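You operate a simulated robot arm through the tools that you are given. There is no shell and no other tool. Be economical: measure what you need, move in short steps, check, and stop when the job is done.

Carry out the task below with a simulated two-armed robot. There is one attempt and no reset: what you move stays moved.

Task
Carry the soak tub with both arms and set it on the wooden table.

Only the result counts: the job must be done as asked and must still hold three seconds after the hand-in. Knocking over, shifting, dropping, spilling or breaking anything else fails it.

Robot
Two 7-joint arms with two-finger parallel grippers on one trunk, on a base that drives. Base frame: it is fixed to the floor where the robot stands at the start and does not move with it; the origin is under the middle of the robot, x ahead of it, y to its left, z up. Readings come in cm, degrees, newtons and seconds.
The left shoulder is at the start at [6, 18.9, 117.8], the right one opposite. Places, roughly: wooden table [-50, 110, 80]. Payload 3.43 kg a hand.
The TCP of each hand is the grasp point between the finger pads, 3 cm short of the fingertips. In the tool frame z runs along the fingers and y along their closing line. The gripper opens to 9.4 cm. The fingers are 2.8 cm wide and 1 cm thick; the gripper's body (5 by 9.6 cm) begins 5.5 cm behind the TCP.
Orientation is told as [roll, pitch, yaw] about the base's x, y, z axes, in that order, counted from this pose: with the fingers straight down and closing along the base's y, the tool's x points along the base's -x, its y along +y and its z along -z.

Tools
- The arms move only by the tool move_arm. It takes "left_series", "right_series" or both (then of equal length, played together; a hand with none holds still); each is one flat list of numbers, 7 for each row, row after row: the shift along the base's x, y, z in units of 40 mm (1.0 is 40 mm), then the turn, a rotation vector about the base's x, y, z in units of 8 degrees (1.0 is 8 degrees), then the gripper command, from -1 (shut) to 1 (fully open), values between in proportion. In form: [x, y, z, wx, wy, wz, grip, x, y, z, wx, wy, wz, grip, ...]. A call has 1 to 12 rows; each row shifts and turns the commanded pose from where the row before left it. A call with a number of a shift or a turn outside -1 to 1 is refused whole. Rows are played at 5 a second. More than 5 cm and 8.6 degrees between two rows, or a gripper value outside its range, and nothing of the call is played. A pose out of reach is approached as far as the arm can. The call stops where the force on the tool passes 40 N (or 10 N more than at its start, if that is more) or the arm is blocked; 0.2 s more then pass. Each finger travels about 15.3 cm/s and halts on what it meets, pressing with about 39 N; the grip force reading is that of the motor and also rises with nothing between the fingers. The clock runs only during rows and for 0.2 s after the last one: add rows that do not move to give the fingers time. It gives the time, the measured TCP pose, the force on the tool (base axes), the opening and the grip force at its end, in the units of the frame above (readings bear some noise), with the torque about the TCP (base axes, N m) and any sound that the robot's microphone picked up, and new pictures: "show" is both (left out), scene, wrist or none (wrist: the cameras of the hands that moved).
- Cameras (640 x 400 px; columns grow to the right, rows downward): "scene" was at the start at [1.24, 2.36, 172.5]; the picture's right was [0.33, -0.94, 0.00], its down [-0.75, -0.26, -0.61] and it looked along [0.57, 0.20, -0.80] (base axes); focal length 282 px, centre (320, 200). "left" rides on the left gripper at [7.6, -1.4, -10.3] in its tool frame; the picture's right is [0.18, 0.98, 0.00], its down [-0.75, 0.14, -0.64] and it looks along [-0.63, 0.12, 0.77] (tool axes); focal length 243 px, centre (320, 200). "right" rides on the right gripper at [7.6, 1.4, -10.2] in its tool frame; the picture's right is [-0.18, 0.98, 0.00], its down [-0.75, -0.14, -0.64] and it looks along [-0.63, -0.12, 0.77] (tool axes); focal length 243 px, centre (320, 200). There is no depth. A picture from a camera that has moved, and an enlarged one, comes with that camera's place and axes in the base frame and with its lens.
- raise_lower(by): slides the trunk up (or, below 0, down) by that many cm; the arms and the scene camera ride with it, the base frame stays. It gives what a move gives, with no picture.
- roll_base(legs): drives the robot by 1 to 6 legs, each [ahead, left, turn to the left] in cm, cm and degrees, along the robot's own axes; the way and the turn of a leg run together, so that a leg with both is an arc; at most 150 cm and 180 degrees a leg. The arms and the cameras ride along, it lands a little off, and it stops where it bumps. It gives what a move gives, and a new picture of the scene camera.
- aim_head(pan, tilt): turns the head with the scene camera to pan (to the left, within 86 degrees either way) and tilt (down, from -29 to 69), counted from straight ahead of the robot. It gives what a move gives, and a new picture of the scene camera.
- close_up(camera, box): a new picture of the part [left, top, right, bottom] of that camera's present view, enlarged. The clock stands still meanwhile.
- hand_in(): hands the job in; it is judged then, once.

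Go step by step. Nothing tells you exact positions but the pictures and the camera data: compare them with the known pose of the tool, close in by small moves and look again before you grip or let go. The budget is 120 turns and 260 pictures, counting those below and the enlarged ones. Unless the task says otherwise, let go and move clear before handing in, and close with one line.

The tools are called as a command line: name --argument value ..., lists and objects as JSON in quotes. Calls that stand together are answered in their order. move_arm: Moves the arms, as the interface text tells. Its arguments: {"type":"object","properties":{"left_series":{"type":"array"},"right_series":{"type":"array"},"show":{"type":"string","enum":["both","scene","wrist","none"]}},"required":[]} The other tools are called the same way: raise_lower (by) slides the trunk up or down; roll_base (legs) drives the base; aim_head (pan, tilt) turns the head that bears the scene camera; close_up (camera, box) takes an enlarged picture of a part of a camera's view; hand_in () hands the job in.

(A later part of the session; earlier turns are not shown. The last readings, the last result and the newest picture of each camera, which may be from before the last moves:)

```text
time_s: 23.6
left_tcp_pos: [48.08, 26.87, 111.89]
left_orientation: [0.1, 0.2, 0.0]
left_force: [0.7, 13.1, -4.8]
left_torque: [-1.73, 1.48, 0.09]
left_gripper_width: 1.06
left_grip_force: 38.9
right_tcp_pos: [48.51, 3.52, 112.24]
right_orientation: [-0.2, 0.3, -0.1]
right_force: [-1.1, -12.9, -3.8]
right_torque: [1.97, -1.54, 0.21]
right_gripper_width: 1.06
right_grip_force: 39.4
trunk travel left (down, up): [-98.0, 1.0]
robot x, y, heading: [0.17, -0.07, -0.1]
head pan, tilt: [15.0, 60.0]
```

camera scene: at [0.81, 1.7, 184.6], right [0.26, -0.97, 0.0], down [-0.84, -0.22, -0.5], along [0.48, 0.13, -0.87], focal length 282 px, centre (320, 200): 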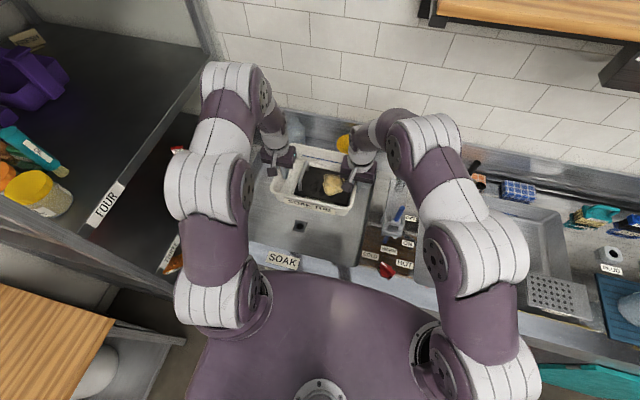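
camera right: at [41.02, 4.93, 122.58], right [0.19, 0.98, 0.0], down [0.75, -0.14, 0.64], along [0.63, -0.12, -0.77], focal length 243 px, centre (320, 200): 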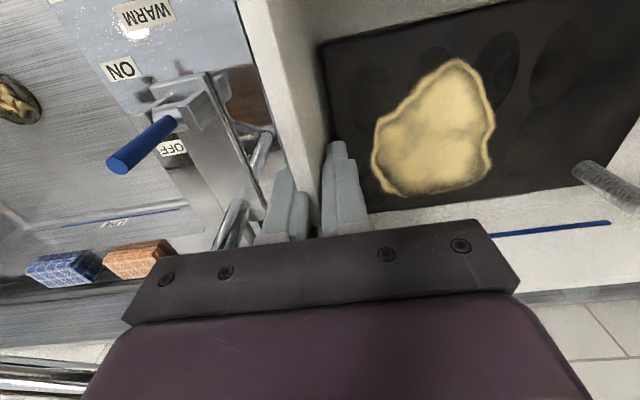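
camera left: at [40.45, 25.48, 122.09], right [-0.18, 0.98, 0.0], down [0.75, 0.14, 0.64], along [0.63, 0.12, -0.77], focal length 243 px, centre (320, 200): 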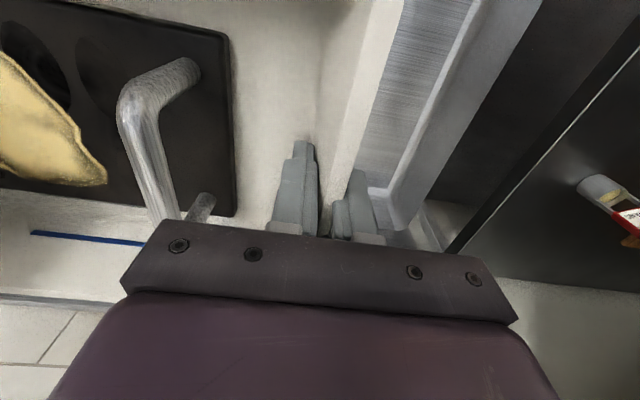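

Small residual squeeze is fine. I'll ease it and back away 35 cm from the sink.

move_arm --right_series '[0, -0.013, 0, 0, 0, 0, -1, 0, 0, 0, 0, 0, 0, -1]' --left_series '[0, 0.013, 0, 0, 0, 0, -1, 0, 0, 0, 0, 0, 0, -1]' --show "none"

roll_base --legs '[[-35, 0, 0]]'

```text
time_s: 24.2
left_tcp_pos: [47.97, 26.87, 111.91]
left_orientation: [0.2, -0.1, 0.1]
left_force: [2.0, 29.2, -4.5]
left_torque: [-1.7, 0.85, 0.17]
left_gripper_width: 1.02
left_grip_force: 39.3
right_tcp_pos: [48.44, 3.62, 112.32]
right_orientation: [-0.2, 0.3, -0.2]
right_force: [-1.7, -28.5, -2.2]
right_torque: [1.83, -0.83, 0.31]
right_gripper_width: 1.08
right_grip_force: 39.0
trunk travel left (down, up): [-98.0, 1.0]
robot x, y, heading: [0.04, -0.14, 0.2]
head pan, tilt: [15.0, 60.0]
```

```text
time_s: 25.2
left_tcp_pos: [44.15, 26.84, 111.62]
left_orientation: [0.0, 0.2, 0.1]
left_force: [2.0, 1.8, -6.0]
left_torque: [-1.53, 0.14, 0.15]
left_gripper_width: 1.01
left_grip_force: 39.2
right_tcp_pos: [44.82, 3.54, 111.86]
right_orientation: [-0.2, 0.7, -0.2]
right_force: [-1.3, -2.8, -2.6]
right_torque: [1.93, -0.02, 0.28]
right_gripper_width: 1.09
right_grip_force: 39.1
trunk travel left (down, up): [-98.0, 1.0]
robot x, y, heading: [-4.32, 0.21, -0.2]
head pan, tilt: [15.0, 60.0]
stopped in leg 1: the force on the tool passed its limit (the readings are from after the stop); the commanded pose is now the measured one
camera scene: at [-2.61, 1.73, 184.58], right [0.26, -0.97, 0.0], down [-0.84, -0.22, -0.49], along [0.48, 0.13, -0.87], focal length 282 px, centre (320, 200)
```

scene: 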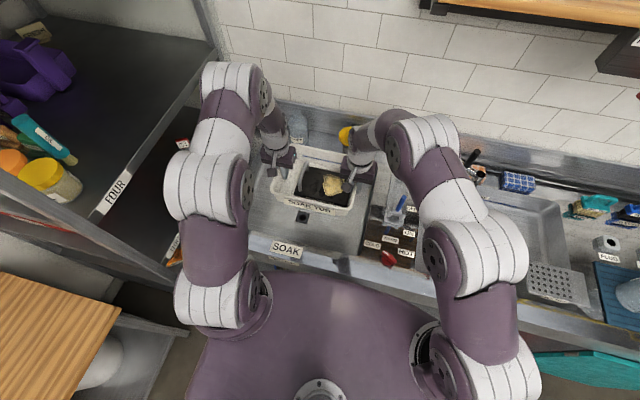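

The drive paused because of the internal squeeze, which is now relaxed. Continue backing.

roll_base --legs '[[-31, 0, 0]]'

```text
time_s: 27.3
left_tcp_pos: [12.07, 27.07, 111.95]
left_orientation: [0.1, -0.2, 0.3]
left_force: [2.0, 2.7, -5.7]
left_torque: [-1.51, 0.01, 0.14]
left_gripper_width: 1.02
left_grip_force: 39.0
right_tcp_pos: [12.8, 3.78, 112.12]
right_orientation: [-0.3, 0.4, 0.2]
right_force: [-2.3, -2.2, -3.3]
right_torque: [1.94, 0.06, 0.32]
right_gripper_width: 1.1
right_grip_force: 39.5
trunk travel left (down, up): [-98.0, 1.0]
robot x, y, heading: [-35.57, 0.08, 0.3]
head pan, tilt: [15.0, 60.0]
camera scene: at [-34.91, 1.64, 184.6], right [0.26, -0.96, 0.0], down [-0.84, -0.23, -0.5], along [0.48, 0.13, -0.87], focal length 282 px, centre (320, 200)
```

scene: 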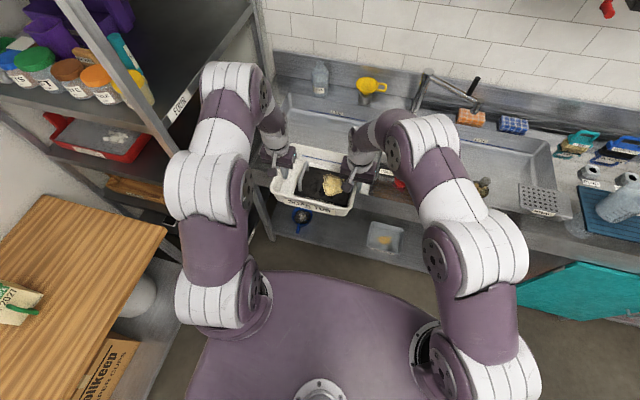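

All clear. Now turn left in place.

roll_base --legs '[[0, 0, 45]]'

```text
time_s: 29.7
left_tcp_pos: [-19.33, 52.45, 111.96]
left_orientation: [0.0, -0.1, 43.3]
left_force: [-0.1, 2.9, -5.4]
left_torque: [-1.08, -1.07, 0.11]
left_gripper_width: 1.04
left_grip_force: 38.8
right_tcp_pos: [-3.01, 35.68, 112.16]
right_orientation: [-0.2, 0.2, 43.1]
right_force: [0.0, -3.5, -2.8]
right_torque: [1.37, 1.33, 0.32]
right_gripper_width: 1.09
right_grip_force: 39.3
trunk travel left (down, up): [-98.0, 1.0]
robot x, y, heading: [-36.08, -0.18, 43.3]
head pan, tilt: [15.0, 60.0]
camera scene: at [-36.45, 1.52, 184.6], right [0.85, -0.53, 0.0], down [-0.46, -0.74, -0.5], along [0.26, 0.42, -0.87], focal length 282 px, centre (320, 200)
```

scene: 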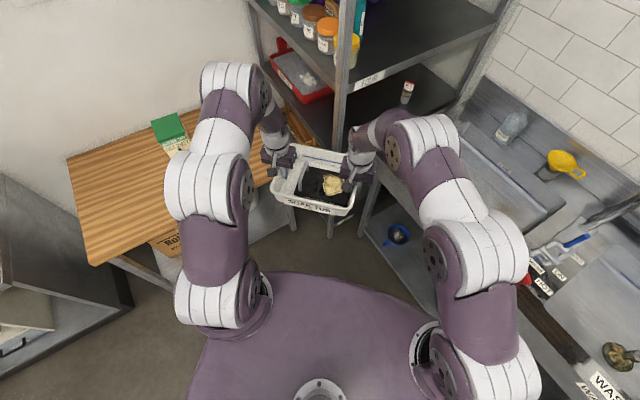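

Good. Continue the turn to face the table.

roll_base --legs '[[0, 0, 46.7]]'

```text
time_s: 32.3
left_tcp_pos: [-63.5, 47.6, 112.02]
left_orientation: [0.2, 0.0, 90.9]
left_force: [-1.5, 1.6, -6.2]
left_torque: [0.07, -1.48, 0.14]
left_gripper_width: 1.04
left_grip_force: 39.7
right_tcp_pos: [-40.1, 48.29, 112.16]
right_orientation: [-0.2, 0.3, 90.6]
right_force: [2.8, -1.7, -3.0]
right_torque: [-0.06, 1.89, 0.34]
right_gripper_width: 1.09
right_grip_force: 39.3
trunk travel left (down, up): [-98.0, 1.0]
robot x, y, heading: [-35.83, -0.12, 90.4]
head pan, tilt: [15.0, 60.0]
camera scene: at [-37.45, 0.44, 184.6], right [0.96, 0.27, 0.0], down [0.24, -0.83, -0.5], along [-0.14, 0.48, -0.87], focal length 282 px, centre (320, 200)
```

scene: 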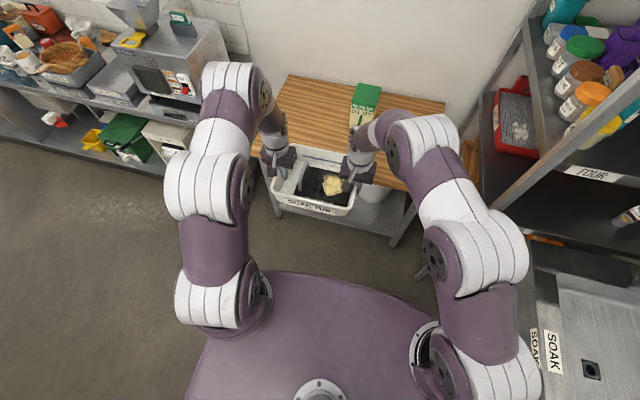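

Facing the table; the free area left of the carton suits. Tub centre target is about (−70, 90). Shift left 18 cm, then look.

roll_base --legs '[[0, 18, 0]]'

aim_head --pan 40 --tilt 40

```text
time_s: 33.8
left_tcp_pos: [-81.99, 47.25, 111.96]
left_orientation: [0.2, -0.1, 90.9]
left_force: [-1.8, 1.0, -5.2]
left_torque: [0.0, -1.44, 0.13]
left_gripper_width: 1.02
left_grip_force: 39.0
right_tcp_pos: [-58.63, 48.02, 112.15]
right_orientation: [0.0, 0.2, 90.9]
right_force: [1.8, -2.1, -2.7]
right_torque: [0.03, 1.95, 0.32]
right_gripper_width: 1.11
right_grip_force: 39.0
trunk travel left (down, up): [-98.0, 1.0]
robot x, y, heading: [-54.78, -0.21, 90.8]
head pan, tilt: [15.0, 60.0]
camera scene: at [-55.69, 0.13, 184.61], right [0.96, 0.27, 0.0], down [0.24, -0.83, -0.5], along [-0.14, 0.48, -0.87], focal length 282 px, centre (320, 200)
```

scene: 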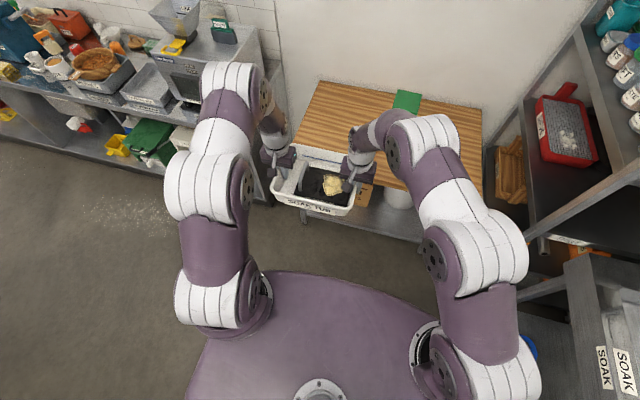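

```text
time_s: 34.7
left_tcp_pos: [-82.36, 47.26, 111.92]
left_orientation: [0.0, -0.1, 91.1]
left_force: [-2.3, 1.6, -5.5]
left_torque: [-0.03, -1.49, 0.11]
left_gripper_width: 1.03
left_grip_force: 39.2
right_tcp_pos: [-59.16, 48.07, 112.1]
right_orientation: [-0.2, 0.4, 90.8]
right_force: [2.2, -2.3, -3.1]
right_torque: [0.02, 1.92, 0.29]
right_gripper_width: 1.1
right_grip_force: 38.7
trunk travel left (down, up): [-98.0, 1.0]
robot x, y, heading: [-54.84, -0.2, 90.8]
head pan, tilt: [40.0, 40.0]
camera scene: at [-60.12, 0.16, 187.27], right [0.76, 0.65, 0.0], down [0.42, -0.49, -0.76], along [-0.5, 0.58, -0.64], focal length 282 px, centre (320, 200)
```

scene: 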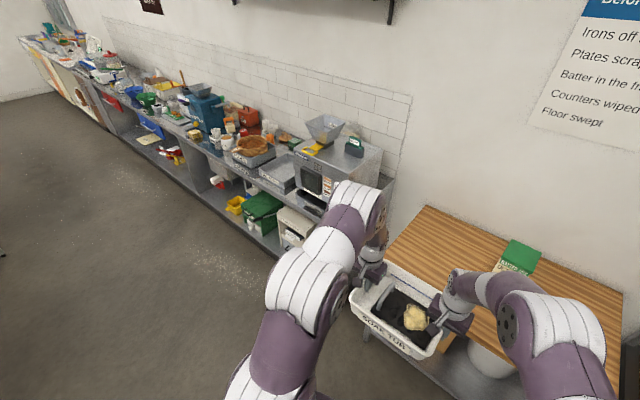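

The left counter is well clear of the arm. Drive ahead 30 cm, then check.

roll_base --legs '[[30, 0, 0]]'

aim_head --pan 0 --tilt 55

```text
time_s: 36.7
left_tcp_pos: [-82.74, 75.91, 112.02]
left_orientation: [0.0, -0.2, 91.0]
left_force: [-2.3, 1.0, -5.7]
left_torque: [0.01, -1.49, 0.11]
left_gripper_width: 1.01
left_grip_force: 39.4
right_tcp_pos: [-59.45, 76.76, 112.27]
right_orientation: [-0.2, 0.2, 90.9]
right_force: [2.5, -2.3, -2.5]
right_torque: [-0.04, 1.89, 0.36]
right_gripper_width: 1.13
right_grip_force: 38.6
trunk travel left (down, up): [-98.0, 1.0]
robot x, y, heading: [-55.24, 28.72, 90.9]
head pan, tilt: [40.0, 40.0]
camera scene: at [-60.41, 28.72, 187.28], right [0.75, 0.66, 0.0], down [0.42, -0.48, -0.77], along [-0.5, 0.58, -0.64], focal length 282 px, centre (320, 200)
```

scene: 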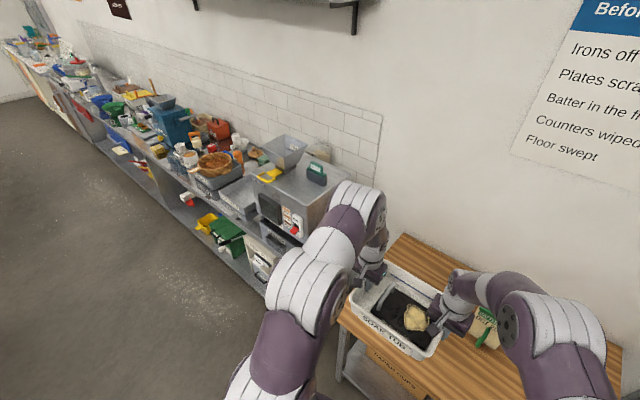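

```text
time_s: 37.8
left_tcp_pos: [-82.93, 76.19, 111.89]
left_orientation: [0.1, -0.2, 91.2]
left_force: [-2.0, 0.1, -5.9]
left_torque: [-0.04, -1.5, 0.1]
left_gripper_width: 0.97
left_grip_force: 39.3
right_tcp_pos: [-59.5, 76.88, 112.28]
right_orientation: [-0.2, 0.3, 90.8]
right_force: [2.0, -2.3, -1.9]
right_torque: [0.01, 1.89, 0.33]
right_gripper_width: 1.08
right_grip_force: 39.6
trunk travel left (down, up): [-98.0, 1.0]
robot x, y, heading: [-54.94, 28.34, 90.8]
head pan, tilt: [0.0, 55.0]
camera scene: at [-54.98, 29.74, 185.21], right [1.0, 0.02, 0.0], down [0.01, -0.82, -0.57], along [-0.01, 0.57, -0.82], focal length 282 px, centre (320, 200)
```

scene: 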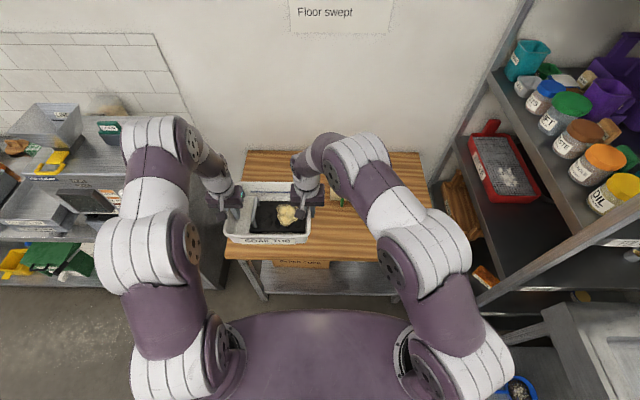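

The tub now overhangs the table's front edge region at (−71, 76.5), so it needs about 13 cm more. I'll drive 10 and then use the arms for the rest.

roll_base --legs '[[10, 0, 0]]'

move_arm --right_series '[0, 0.2, 0, 0, 0, 0, -1, 0, 0.2, 0, 0, 0, 0, -1, 0, 0.2, 0, 0, 0, 0, -1, 0, 0.2, 0, 0, 0, 0, -1, 0, 0, 0, 0, 0, 0, -1]' --left_series '[0, 0.2, 0, 0, 0, 0, -1, 0, 0.2, 0, 0, 0, 0, -1, 0, 0.2, 0, 0, 0, 0, -1, 0, 0.2, 0, 0, 0, 0, -1, 0, 0, 0, 0, 0, 0, -1]' --show "both"

```text
time_s: 38.9
left_tcp_pos: [-82.91, 85.81, 112.11]
left_orientation: [0.0, -0.3, 91.1]
left_force: [-2.3, 1.5, -6.1]
left_torque: [0.05, -1.46, 0.1]
left_gripper_width: 0.98
left_grip_force: 38.8
right_tcp_pos: [-59.65, 86.82, 112.23]
right_orientation: [-0.2, 0.2, 90.9]
right_force: [3.0, -1.1, -2.0]
right_torque: [-0.07, 1.89, 0.32]
right_gripper_width: 1.09
right_grip_force: 39.4
trunk travel left (down, up): [-98.0, 1.0]
robot x, y, heading: [-55.54, 38.69, 90.9]
head pan, tilt: [0.0, 55.0]
camera scene: at [-55.13, 39.46, 185.22], right [1.0, 0.02, 0.0], down [0.01, -0.82, -0.58], along [-0.01, 0.58, -0.82], focal length 282 px, centre (320, 200)
```

scene: 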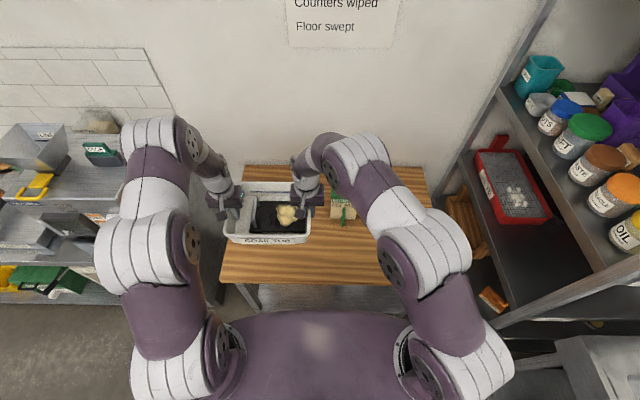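

```text
time_s: 40.1
left_tcp_pos: [-82.98, 89.53, 111.87]
left_orientation: [0.1, -0.2, 91.2]
left_force: [-14.2, -0.1, -5.4]
left_torque: [-0.06, -1.6, -0.01]
left_gripper_width: 1.03
left_grip_force: 39.3
right_tcp_pos: [-59.57, 90.21, 112.24]
right_orientation: [-0.1, 0.5, 90.9]
right_force: [15.8, -0.1, -3.1]
right_torque: [0.05, 1.86, 0.17]
right_gripper_width: 1.12
right_grip_force: 39.2
trunk travel left (down, up): [-98.0, 1.0]
robot x, y, heading: [-55.65, 38.63, 91.0]
head pan, tilt: [0.0, 55.0]
camera scene: at [-55.13, 39.79, 185.21], right [1.0, 0.02, 0.0], down [0.01, -0.82, -0.57], along [-0.01, 0.57, -0.82], focal length 282 px, centre (320, 200)
camera right: at [-60.97, 82.62, 122.48], right [-0.99, 0.17, 0.0], down [0.13, 0.76, 0.64], along [0.11, 0.63, -0.77], focal length 243 px, centre (320, 200)
camera left: at [-81.46, 81.81, 122.1], right [-0.98, -0.2, 0.0], down [-0.16, 0.75, 0.64], along [-0.13, 0.63, -0.76], focal length 243 px, centre (320, 200)
```

scene: 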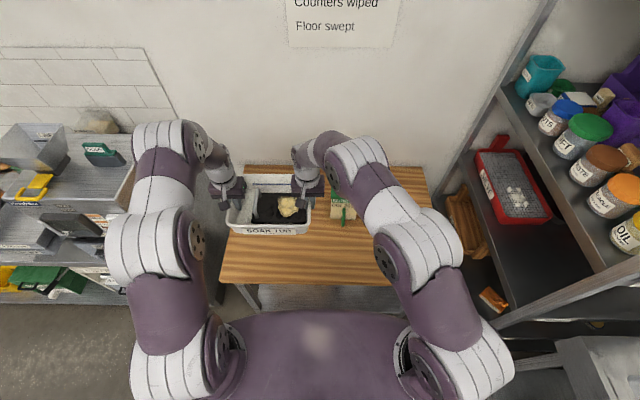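
right: 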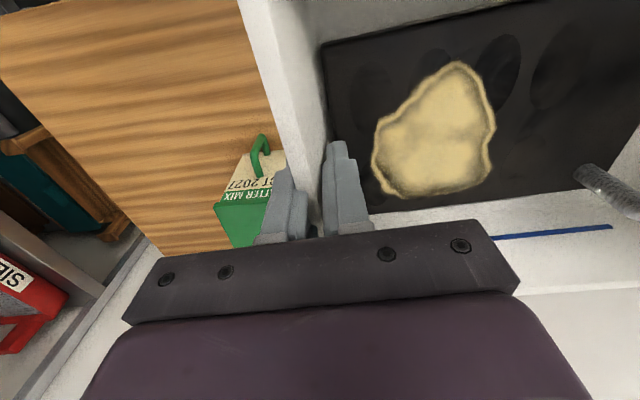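
left: 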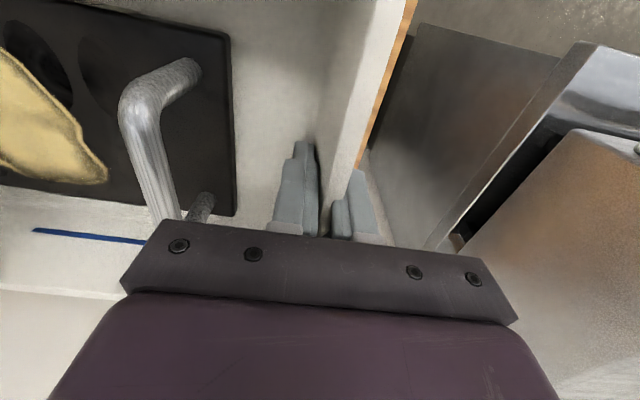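

The tub is over the table (table left edge ≈ −95, carton clear by several cm). Lower with the trunk first.

move_arm --right_series '[-0.016, 0, 0, 0, 0, 0, -1, 0, 0, 0, 0, 0, 0, -1]' --left_series '[0.016, 0, 0, 0, 0, 0, -1, 0, 0, 0, 0, 0, 0, -1]' --show "none"

raise_lower --by -12

close_up --camera "scene" --box '[190, 130, 390, 270]'

close_up --camera "right" --box '[0, 0, 640, 400]'

```text
time_s: 40.7
left_tcp_pos: [-82.98, 89.49, 111.98]
left_orientation: [0.1, -0.1, 91.2]
left_force: [-24.0, -1.5, -4.6]
left_torque: [-0.19, -1.68, -0.18]
left_gripper_width: 1.02
left_grip_force: 39.0
right_tcp_pos: [-59.72, 90.18, 112.21]
right_orientation: [-0.3, 0.4, 90.9]
right_force: [22.7, 1.3, -3.6]
right_torque: [0.21, 1.75, 0.07]
right_gripper_width: 1.09
right_grip_force: 39.1
trunk travel left (down, up): [-98.0, 1.0]
robot x, y, heading: [-55.26, 38.33, 91.1]
head pan, tilt: [0.0, 55.0]
```

```text
time_s: 42.2
left_tcp_pos: [-82.92, 89.49, 99.92]
left_orientation: [0.2, -0.1, 91.3]
left_force: [-34.9, -2.1, -4.5]
left_torque: [-0.07, -1.68, -0.16]
left_gripper_width: 1.04
left_grip_force: 39.1
right_tcp_pos: [-59.59, 90.23, 100.29]
right_orientation: [-0.4, 0.4, 90.9]
right_force: [34.4, 2.4, -5.6]
right_torque: [0.04, 1.68, 0.02]
right_gripper_width: 1.08
right_grip_force: 38.9
trunk travel left (down, up): [-86.0, 13.0]
robot x, y, heading: [-55.49, 38.64, 91.4]
head pan, tilt: [0.0, 55.0]
```

```text
2.86 times, centred on (290, 200) of scene
camera zoom: at [-55.14, 39.92, 173.22], right [1.0, 0.02, 0.0], down [0.01, -0.82, -0.57], along [-0.01, 0.57, -0.82], focal length 807 px, centre (406, 200)
```

zoom: 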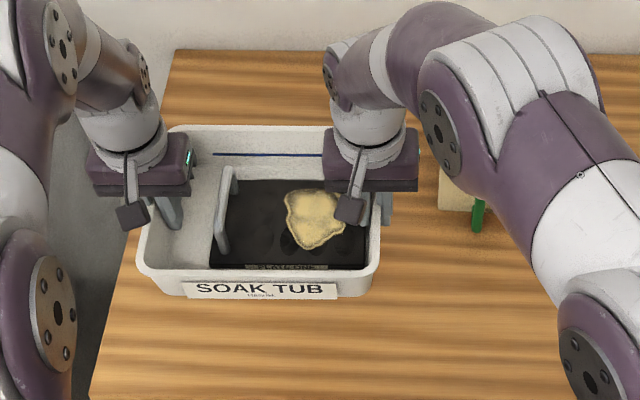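

```text
1.00 times, centred on (320, 200) of right
camera zoom: at [-60.98, 82.65, 110.44], right [-0.99, 0.17, -0.01], down [0.13, 0.76, 0.64], along [0.11, 0.63, -0.77], focal length 243 px, centre (320, 200)
```

zoom: 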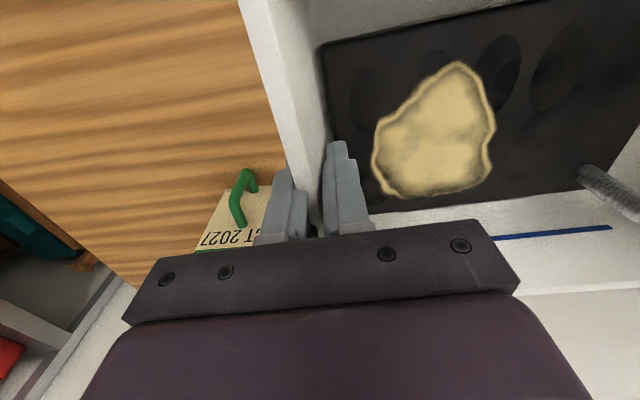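

The residual is compression; I'll relieve it the other way and begin a slow descent.

move_arm --right_series '[0.037, 0, 0, 0, 0, 0, -1, 0, 0, -0.2, 0, 0, 0, -1, 0, 0, -0.2, 0, 0, 0, -1, 0, 0, -0.2, 0, 0, 0, -1, 0, 0, -0.2, 0, 0, 0, -1, 0, 0, -0.2, 0, 0, 0, -1, 0, 0, 0, 0, 0, 0, -1]' --left_series '[-0.037, 0, 0, 0, 0, 0, -1, 0, 0, -0.2, 0, 0, 0, -1, 0, 0, -0.2, 0, 0, 0, -1, 0, 0, -0.2, 0, 0, 0, -1, 0, 0, -0.2, 0, 0, 0, -1, 0, 0, -0.2, 0, 0, 0, -1, 0, 0, 0, 0, 0, 0, -1]' --show "scene"

```text
time_s: 43.8
left_tcp_pos: [-83.01, 89.42, 95.92]
left_orientation: [0.0, 0.1, 91.1]
left_force: [34.7, 3.3, -4.3]
left_torque: [0.85, -1.6, 0.13]
left_gripper_width: 1.03
left_grip_force: 39.1
right_tcp_pos: [-59.83, 90.2, 96.32]
right_orientation: [0.0, 0.3, 91.1]
right_force: [-34.3, -3.1, -3.0]
right_torque: [-0.84, 2.01, 0.28]
right_gripper_width: 1.03
right_grip_force: 39.2
trunk travel left (down, up): [-86.0, 13.0]
robot x, y, heading: [-55.49, 38.57, 91.3]
head pan, tilt: [0.0, 55.0]
camera scene: at [-55.14, 39.9, 173.21], right [1.0, 0.02, 0.0], down [0.01, -0.82, -0.57], along [-0.01, 0.57, -0.82], focal length 282 px, centre (320, 200)
```

scene: 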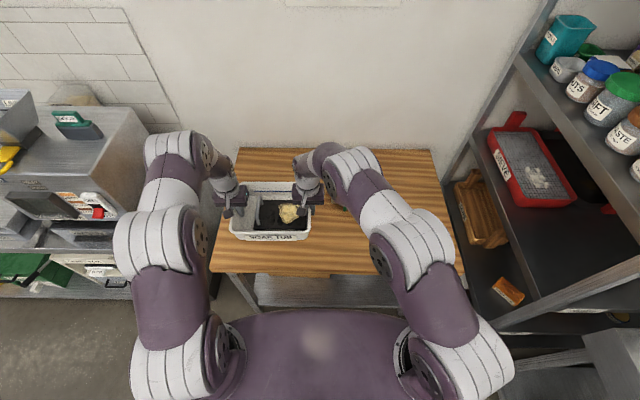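

Now slight stretch; I'll halve it and continue down slowly until contact.

move_arm --right_series '[-0.018, 0, 0, 0, 0, 0, -1, 0, 0, -0.1, 0, 0, 0, -1, 0, 0, -0.1, 0, 0, 0, -1, 0, 0, -0.1, 0, 0, 0, -1, 0, 0, -0.1, 0, 0, 0, -1, 0, 0, -0.1, 0, 0, 0, -1, 0, 0, -0.1, 0, 0, 0, -1, 0, 0, -0.1, 0, 0, 0, -1, 0, 0, 0, 0, 0, 0, -1]' --left_series '[0.018, 0, 0, 0, 0, 0, -1, 0, 0, -0.1, 0, 0, 0, -1, 0, 0, -0.1, 0, 0, 0, -1, 0, 0, -0.1, 0, 0, 0, -1, 0, 0, -0.1, 0, 0, 0, -1, 0, 0, -0.1, 0, 0, 0, -1, 0, 0, -0.1, 0, 0, 0, -1, 0, 0, -0.1, 0, 0, 0, -1, 0, 0, 0, 0, 0, 0, -1]' --show "scene"

close_up --camera "scene" --box '[190, 130, 390, 270]'

```text
time_s: 45.8
left_tcp_pos: [-83.02, 89.43, 93.01]
left_orientation: [0.0, -0.1, 91.1]
left_force: [36.4, 1.9, -5.6]
left_torque: [-0.39, -1.63, -0.06]
left_gripper_width: 1.03
left_grip_force: 39.2
right_tcp_pos: [-59.73, 90.3, 93.29]
right_orientation: [-0.1, 0.3, 90.8]
right_force: [-37.2, -2.0, -3.0]
right_torque: [0.33, 2.11, 0.18]
right_gripper_width: 1.04
right_grip_force: 38.9
trunk travel left (down, up): [-86.0, 13.0]
robot x, y, heading: [-55.29, 38.66, 91.0]
head pan, tilt: [0.0, 55.0]
camera scene: at [-55.14, 39.93, 173.21], right [1.0, 0.02, 0.0], down [0.01, -0.82, -0.57], along [-0.01, 0.57, -0.82], focal length 282 px, centre (320, 200)
```

scene: 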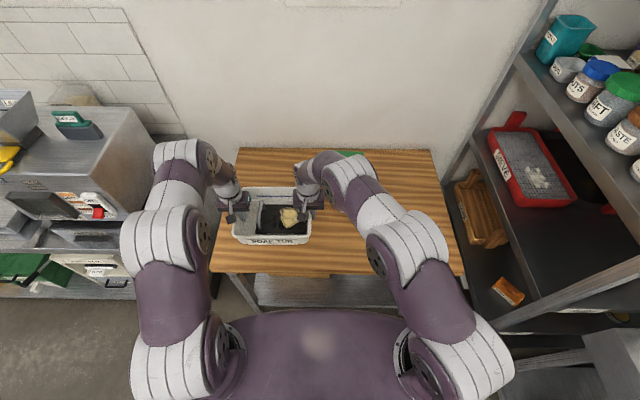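

```text
2.86 times, centred on (290, 200) of scene
camera zoom: at [-55.14, 39.93, 173.21], right [1.0, 0.02, 0.0], down [0.01, -0.82, -0.57], along [-0.01, 0.57, -0.82], focal length 807 px, centre (406, 200)
```

zoom: 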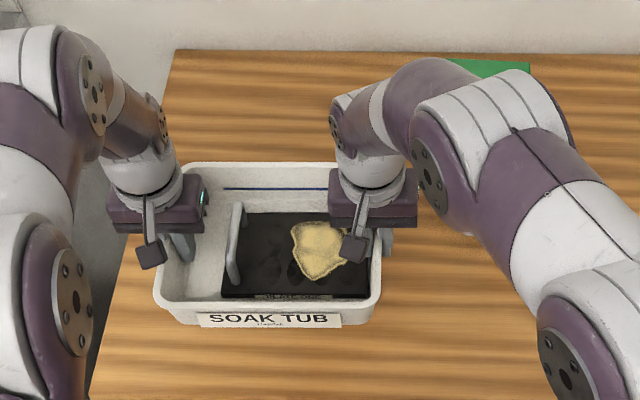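

Not touching down yet. Relieve the stretch again and continue slowly.

move_arm --right_series '[-0.035, 0, 0, 0, 0, 0, -1, 0, 0, -0.1, 0, 0, 0, -1, 0, 0, -0.1, 0, 0, 0, -1, -0.005, 0, -0.1, 0, 0, 0, -1, -0.005, 0, -0.1, 0, 0, 0, -1, 0, 0, -0.1, 0, 0, 0, -1, 0, 0, -0.1, 0, 0, 0, -1, 0, 0, 0, 0, 0, 0, -1]' --left_series '[0.035, 0, 0, 0, 0, 0, -1, 0, 0, -0.1, 0, 0, 0, -1, 0, 0, -0.1, 0, 0, 0, -1, 0.005, 0, -0.1, 0, 0, 0, -1, 0.005, 0, -0.1, 0, 0, 0, -1, 0, 0, -0.1, 0, 0, 0, -1, 0, 0, -0.1, 0, 0, 0, -1, 0, 0, 0, 0, 0, 0, -1]' --show "scene"

close_up --camera "scene" --box '[190, 130, 390, 270]'

```text
time_s: 47.6
left_tcp_pos: [-83.08, 89.45, 90.74]
left_orientation: [0.2, -0.2, 91.1]
left_force: [-32.0, -4.8, -4.8]
left_torque: [-0.07, -1.64, -0.54]
left_gripper_width: 1.04
left_grip_force: 38.9
right_tcp_pos: [-59.62, 90.0, 90.92]
right_orientation: [-0.4, 0.5, 90.9]
right_force: [31.2, 3.4, -2.4]
right_torque: [0.05, 1.7, -0.34]
right_gripper_width: 1.1
right_grip_force: 39.3
trunk travel left (down, up): [-86.0, 13.0]
robot x, y, heading: [-55.29, 38.63, 91.1]
head pan, tilt: [0.0, 55.0]
camera scene: at [-55.14, 39.93, 173.21], right [1.0, 0.02, 0.0], down [0.01, -0.82, -0.57], along [-0.01, 0.57, -0.82], focal length 282 px, centre (320, 200)
```

scene: 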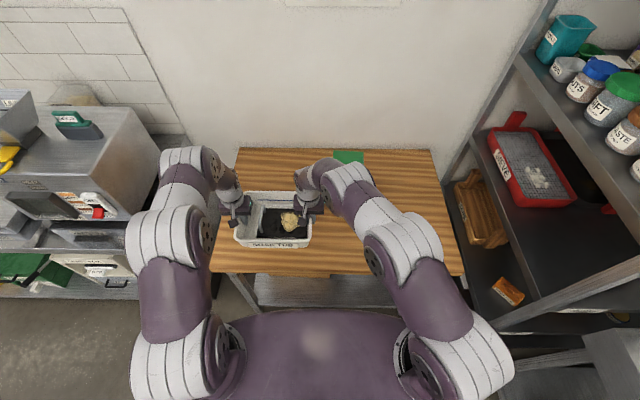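

```text
2.86 times, centred on (290, 200) of scene
camera zoom: at [-55.14, 39.93, 173.21], right [1.0, 0.02, 0.0], down [0.01, -0.82, -0.57], along [-0.01, 0.57, -0.82], focal length 807 px, centre (406, 200)
```

zoom: 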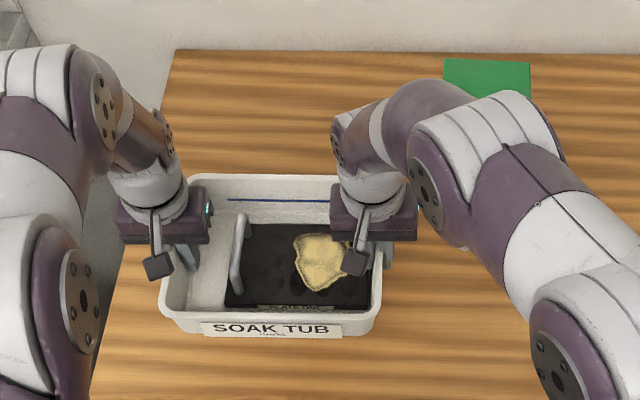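

Still in the air. Ease the compression and lower using the trunk in small steps, which keeps the hand spacing constant.

move_arm --right_series '[0.027, 0, 0, 0, 0, 0, -1, 0, 0, 0, 0, 0, 0, -1]' --left_series '[-0.027, 0, 0, 0, 0, 0, -1, 0, 0, 0, 0, 0, 0, -1]' --show "none"

raise_lower --by -1.5

close_up --camera "scene" --box '[190, 130, 390, 270]'

```text
time_s: 48.2
left_tcp_pos: [-82.98, 89.55, 90.71]
left_orientation: [0.1, -0.2, 91.1]
left_force: [-21.4, -4.5, -4.7]
left_torque: [1.16, -1.67, -0.49]
left_gripper_width: 1.01
left_grip_force: 39.0
right_tcp_pos: [-59.5, 90.11, 91.13]
right_orientation: [-0.2, 0.4, 90.9]
right_force: [21.5, 3.2, -3.6]
right_torque: [-1.15, 1.77, -0.28]
right_gripper_width: 1.09
right_grip_force: 38.9
trunk travel left (down, up): [-86.0, 13.0]
robot x, y, heading: [-55.24, 38.79, 91.2]
head pan, tilt: [0.0, 55.0]
```

```text
time_s: 48.9
left_tcp_pos: [-83.0, 89.64, 89.1]
left_orientation: [0.1, -0.1, 91.3]
left_force: [-18.4, -2.7, -3.3]
left_torque: [0.95, -1.69, -0.38]
left_gripper_width: 1.04
left_grip_force: 38.6
right_tcp_pos: [-59.66, 90.14, 89.56]
right_orientation: [-0.1, 0.4, 90.9]
right_force: [17.8, 3.0, -3.1]
right_torque: [-0.9, 1.77, -0.22]
right_gripper_width: 1.06
right_grip_force: 39.0
trunk travel left (down, up): [-84.5, 14.5]
robot x, y, heading: [-55.16, 38.86, 91.1]
head pan, tilt: [0.0, 55.0]
```

```text
2.86 times, centred on (290, 200) of scene
camera zoom: at [-55.15, 39.94, 171.71], right [1.0, 0.02, 0.0], down [0.01, -0.82, -0.57], along [-0.01, 0.57, -0.82], focal length 807 px, centre (406, 200)
```

zoom: 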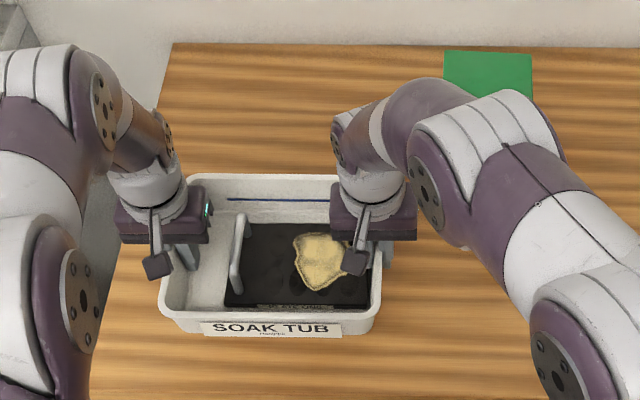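

Continue down by trunk in 1 cm steps.

raise_lower --by -1

raise_lower --by -0.7

close_up --camera "scene" --box '[190, 130, 390, 270]'

```text
time_s: 49.4
left_tcp_pos: [-83.06, 89.51, 88.08]
left_orientation: [0.1, -0.1, 91.1]
left_force: [-16.8, -3.4, -4.7]
left_torque: [0.47, -1.72, -0.33]
left_gripper_width: 1.01
left_grip_force: 38.5
right_tcp_pos: [-59.59, 90.14, 88.58]
right_orientation: [-0.2, 0.4, 90.8]
right_force: [16.4, 2.5, -3.8]
right_torque: [-0.49, 1.77, -0.14]
right_gripper_width: 1.08
right_grip_force: 39.0
trunk travel left (down, up): [-83.5, 15.5]
robot x, y, heading: [-55.42, 38.52, 91.2]
head pan, tilt: [0.0, 55.0]
```

```text
time_s: 50.0
left_tcp_pos: [-83.0, 89.57, 87.47]
left_orientation: [0.1, -0.1, 91.1]
left_force: [-16.0, -2.5, -4.7]
left_torque: [0.1, -1.71, -0.35]
left_gripper_width: 1.03
left_grip_force: 38.9
right_tcp_pos: [-59.7, 90.23, 87.81]
right_orientation: [-0.1, 0.3, 90.9]
right_force: [15.2, 3.0, -3.5]
right_torque: [-0.1, 1.78, -0.15]
right_gripper_width: 1.06
right_grip_force: 38.9
trunk travel left (down, up): [-82.8, 16.2]
robot x, y, heading: [-55.1, 38.78, 90.6]
head pan, tilt: [0.0, 55.0]
```

```text
2.86 times, centred on (290, 200) of scene
camera zoom: at [-55.15, 39.95, 170.01], right [1.0, 0.02, 0.0], down [0.01, -0.82, -0.57], along [-0.01, 0.57, -0.82], focal length 807 px, centre (406, 200)
```

zoom: 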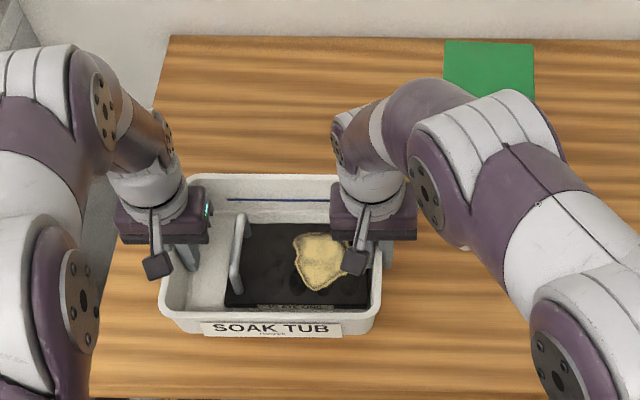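

No contact yet; continue downward, watching the vertical forces.

raise_lower --by -0.8

raise_lower --by -0.8

raise_lower --by -0.8

close_up --camera "left" --box '[0, 0, 640, 400]'

```text
time_s: 50.6
left_tcp_pos: [-83.0, 89.51, 86.62]
left_orientation: [0.0, -0.1, 91.2]
left_force: [-14.6, -3.4, -4.6]
left_torque: [-0.15, -1.67, -0.41]
left_gripper_width: 1.01
left_grip_force: 39.0
right_tcp_pos: [-59.74, 90.3, 86.96]
right_orientation: [-0.2, 0.4, 90.9]
right_force: [14.6, 2.7, -3.8]
right_torque: [0.16, 1.78, -0.21]
right_gripper_width: 1.05
right_grip_force: 39.5
trunk travel left (down, up): [-82.0, 17.0]
robot x, y, heading: [-54.91, 38.37, 90.9]
head pan, tilt: [0.0, 55.0]
```

```text
time_s: 51.1
left_tcp_pos: [-83.08, 89.53, 85.87]
left_orientation: [0.1, -0.1, 91.1]
left_force: [-13.5, -3.9, -4.4]
left_torque: [-0.23, -1.64, -0.43]
left_gripper_width: 1.04
left_grip_force: 39.5
right_tcp_pos: [-59.72, 89.98, 86.2]
right_orientation: [-0.2, 0.4, 90.9]
right_force: [12.7, 2.7, -3.6]
right_torque: [0.22, 1.8, -0.2]
right_gripper_width: 1.09
right_grip_force: 38.8
trunk travel left (down, up): [-81.2, 17.8]
robot x, y, heading: [-55.0, 38.46, 90.9]
head pan, tilt: [0.0, 55.0]
```

```text
time_s: 51.7
left_tcp_pos: [-82.97, 89.54, 85.03]
left_orientation: [0.2, 0.0, 91.2]
left_force: [-11.5, -3.3, -3.9]
left_torque: [-0.19, -1.64, -0.48]
left_gripper_width: 1.05
left_grip_force: 38.3
right_tcp_pos: [-59.64, 90.23, 85.41]
right_orientation: [-0.2, 0.3, 91.0]
right_force: [11.4, 2.8, -3.1]
right_torque: [0.21, 1.8, -0.23]
right_gripper_width: 1.07
right_grip_force: 39.1
trunk travel left (down, up): [-80.4, 18.6]
robot x, y, heading: [-55.66, 38.34, 91.3]
head pan, tilt: [0.0, 55.0]
```

```text
1.00 times, centred on (320, 200) of left
camera zoom: at [-81.5, 81.94, 95.21], right [-0.98, -0.2, 0.0], down [-0.16, 0.75, 0.64], along [-0.13, 0.63, -0.77], focal length 243 px, centre (320, 200)
```

zoom: 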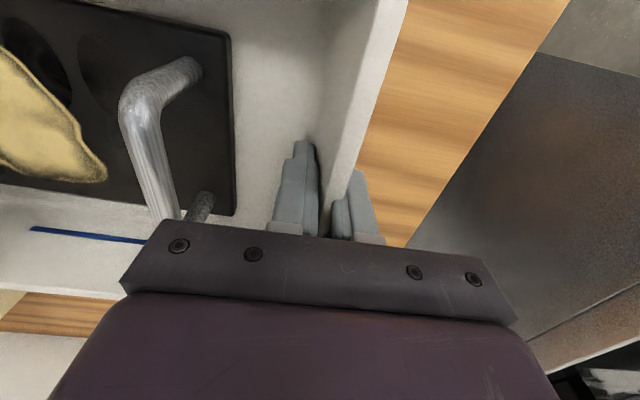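

Table top estimated nearer z ≈ 76; continue in small steps.

raise_lower --by -0.7

raise_lower --by -0.7

raise_lower --by -0.7

close_up --camera "scene" --box '[190, 130, 390, 270]'

```text
time_s: 52.3
left_tcp_pos: [-82.97, 89.57, 84.45]
left_orientation: [0.0, -0.1, 91.1]
left_force: [-11.2, -2.3, -4.1]
left_torque: [-0.07, -1.61, -0.45]
left_gripper_width: 1.04
left_grip_force: 38.9
right_tcp_pos: [-59.65, 90.11, 84.77]
right_orientation: [-0.2, 0.5, 90.9]
right_force: [10.7, 2.8, -3.0]
right_torque: [0.09, 1.82, -0.22]
right_gripper_width: 1.08
right_grip_force: 38.1
trunk travel left (down, up): [-79.7, 19.3]
robot x, y, heading: [-55.16, 38.75, 91.0]
head pan, tilt: [0.0, 55.0]
```

```text
time_s: 52.8
left_tcp_pos: [-83.06, 89.61, 83.69]
left_orientation: [0.0, -0.1, 91.1]
left_force: [-9.5, -3.2, -3.5]
left_torque: [0.03, -1.6, -0.47]
left_gripper_width: 1.02
left_grip_force: 38.9
right_tcp_pos: [-59.61, 90.24, 84.08]
right_orientation: [-0.2, 0.3, 90.9]
right_force: [9.6, 3.3, -3.4]
right_torque: [0.05, 1.83, -0.23]
right_gripper_width: 1.08
right_grip_force: 39.0
trunk travel left (down, up): [-79.0, 20.0]
robot x, y, heading: [-55.33, 38.79, 91.1]
head pan, tilt: [0.0, 55.0]
```

```text
time_s: 53.4
left_tcp_pos: [-83.01, 89.53, 82.83]
left_orientation: [0.0, -0.1, 91.0]
left_force: [-7.9, -2.8, -4.6]
left_torque: [0.1, -1.6, -0.44]
left_gripper_width: 1.02
left_grip_force: 39.3
right_tcp_pos: [-59.61, 90.16, 83.34]
right_orientation: [-0.3, 0.3, 90.9]
right_force: [7.8, 3.1, -3.2]
right_torque: [-0.1, 1.8, -0.27]
right_gripper_width: 1.06
right_grip_force: 38.9
trunk travel left (down, up): [-78.3, 20.7]
robot x, y, heading: [-55.4, 38.71, 91.2]
head pan, tilt: [0.0, 55.0]
```

```text
2.86 times, centred on (290, 200) of scene
camera zoom: at [-55.14, 39.93, 165.51], right [1.0, 0.02, 0.0], down [0.01, -0.82, -0.57], along [-0.01, 0.57, -0.82], focal length 807 px, centre (406, 200)
```

zoom: 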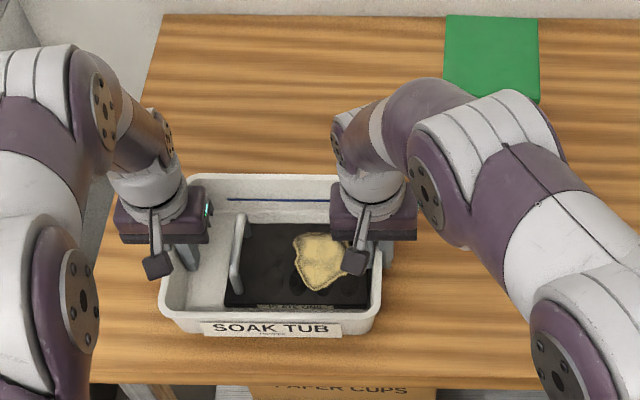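

Keep lowering; watching for weight transfer.

raise_lower --by -0.7

raise_lower --by -0.7

raise_lower --by -0.7

close_up --camera "right" --box '[0, 0, 640, 400]'

```text
time_s: 53.9
left_tcp_pos: [-83.05, 89.53, 82.34]
left_orientation: [0.1, -0.2, 91.1]
left_force: [-9.2, -3.0, -3.7]
left_torque: [0.77, -1.68, -0.4]
left_gripper_width: 1.04
left_grip_force: 39.1
right_tcp_pos: [-59.72, 90.17, 82.71]
right_orientation: [-0.1, 0.3, 90.9]
right_force: [9.4, 3.1, 4.5]
right_torque: [-0.07, 1.82, -0.21]
right_gripper_width: 1.07
right_grip_force: 39.1
trunk travel left (down, up): [-77.6, 21.4]
robot x, y, heading: [-55.16, 38.38, 90.8]
head pan, tilt: [0.0, 55.0]
```

```text
time_s: 54.4
left_tcp_pos: [-83.15, 89.41, 82.08]
left_orientation: [0.1, -0.6, 91.2]
left_force: [-4.7, -4.4, 6.4]
left_torque: [0.3, -2.08, -0.19]
left_gripper_width: 1.05
left_grip_force: 39.1
right_tcp_pos: [-59.7, 90.27, 82.74]
right_orientation: [0.1, -0.1, 91.0]
right_force: [2.0, -3.6, 7.4]
right_torque: [0.17, 1.68, 0.03]
right_gripper_width: 1.01
right_grip_force: 38.9
trunk travel left (down, up): [-77.1, 21.9]
robot x, y, heading: [-55.27, 38.88, 90.7]
head pan, tilt: [0.0, 55.0]
stopped: the force on the tool passed its limit (the readings are from after the stop); the commanded pose is now the measured one
```

```text
time_s: 55.0
left_tcp_pos: [-83.14, 89.77, 82.07]
left_orientation: [0.3, -1.1, 91.2]
left_force: [-5.4, -4.2, 22.7]
left_torque: [-1.03, -2.21, -0.29]
left_gripper_width: 1.12
left_grip_force: 38.9
right_tcp_pos: [-59.91, 90.6, 82.62]
right_orientation: [0.4, -0.9, 91.0]
right_force: [4.0, 0.5, 14.0]
right_torque: [-0.94, 1.59, 0.11]
right_gripper_width: 0.98
right_grip_force: 38.5
trunk travel left (down, up): [-76.5, 22.5]
robot x, y, heading: [-55.21, 38.67, 91.1]
head pan, tilt: [0.0, 55.0]
stopped: the force on the tool passed its limit (the readings are from after the stop); the commanded pose is now the measured one
```

```text
1.00 times, centred on (320, 200) of right
camera zoom: at [-61.06, 82.75, 92.67], right [-0.99, 0.17, 0.01], down [0.13, 0.75, 0.65], along [0.1, 0.64, -0.76], focal length 243 px, centre (320, 200)
```

zoom: 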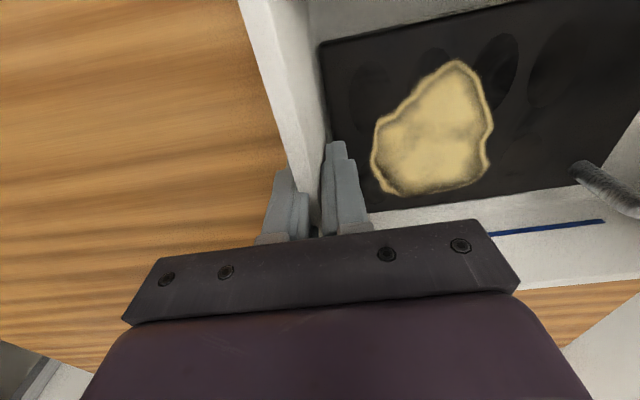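

Contact confirmed on all fronts: both hands read upward force. Relax slightly and open both grippers to the moderate opening used before.

raise_lower --by 0.4

move_arm --right_series '[0, 0, 0, 0, 0, 0, -0.6, 0, 0, 0, 0, 0, 0, -0.2, 0, 0, 0, 0, 0, 0, -0.1, 0, 0, 0, 0, 0, 0, -0.1]' --left_series '[0, 0, 0, 0, 0, 0, -0.6, 0, 0, 0, 0, 0, 0, -0.2, 0, 0, 0, 0, 0, 0, -0.1, 0, 0, 0, 0, 0, 0, -0.1]' --show "both"

```text
time_s: 55.6
left_tcp_pos: [-83.13, 89.91, 82.11]
left_orientation: [0.2, -0.9, 91.3]
left_force: [-4.5, -3.9, 9.6]
left_torque: [0.6, -2.09, -0.2]
left_gripper_width: 1.06
left_grip_force: 39.3
right_tcp_pos: [-59.87, 90.56, 82.58]
right_orientation: [0.2, -0.6, 90.9]
right_force: [3.5, 1.0, -0.4]
right_torque: [0.8, 1.77, -0.09]
right_gripper_width: 1.02
right_grip_force: 39.2
trunk travel left (down, up): [-76.9, 22.1]
robot x, y, heading: [-55.52, 38.66, 90.9]
head pan, tilt: [0.0, 55.0]
```

```text
time_s: 56.6
left_tcp_pos: [-83.21, 90.0, 81.97]
left_orientation: [0.2, -0.8, 91.2]
left_force: [-0.1, -0.4, -0.1]
left_torque: [-0.03, -0.01, -0.01]
left_gripper_width: 4.19
left_grip_force: 0.0
right_tcp_pos: [-59.96, 90.79, 82.62]
right_orientation: [0.3, -0.4, 90.9]
right_force: [-0.4, 1.2, 0.2]
right_torque: [0.0, -0.01, 0.01]
right_gripper_width: 4.22
right_grip_force: 0.0
trunk travel left (down, up): [-76.9, 22.1]
robot x, y, heading: [-55.61, 38.78, 91.2]
head pan, tilt: [0.0, 55.0]
camera scene: at [-55.11, 39.83, 164.11], right [1.0, 0.02, 0.0], down [0.01, -0.82, -0.57], along [-0.01, 0.57, -0.82], focal length 282 px, centre (320, 200)
camera right: at [-61.13, 82.96, 92.76], right [-0.99, 0.17, 0.0], down [0.13, 0.75, 0.65], along [0.11, 0.64, -0.76], focal length 243 px, centre (320, 200)
camera left: at [-81.66, 82.24, 92.05], right [-0.98, -0.21, 0.0], down [-0.15, 0.74, 0.65], along [-0.14, 0.64, -0.76], focal length 243 px, centre (320, 200)
```

scene: 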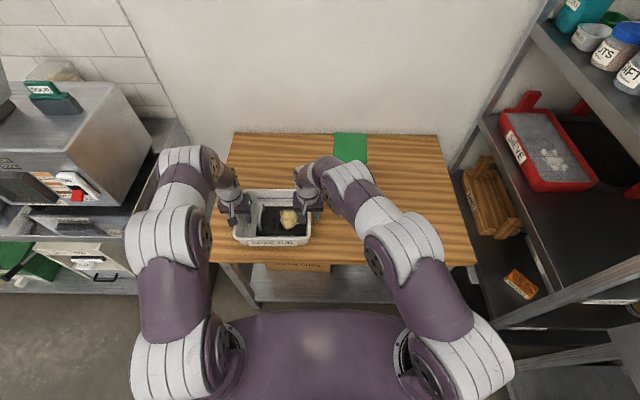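
right: 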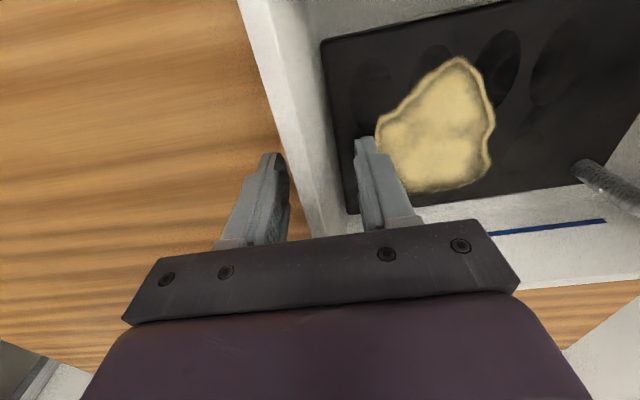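
left: 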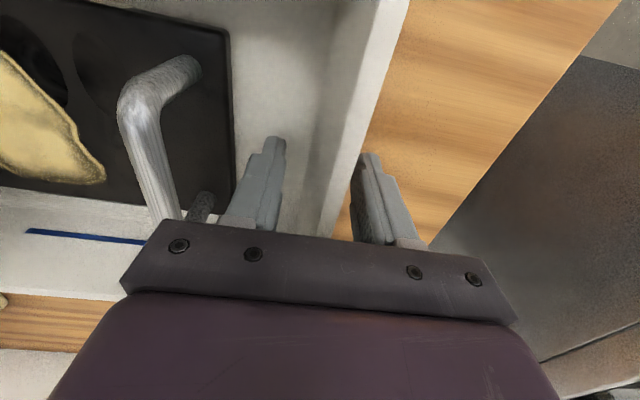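

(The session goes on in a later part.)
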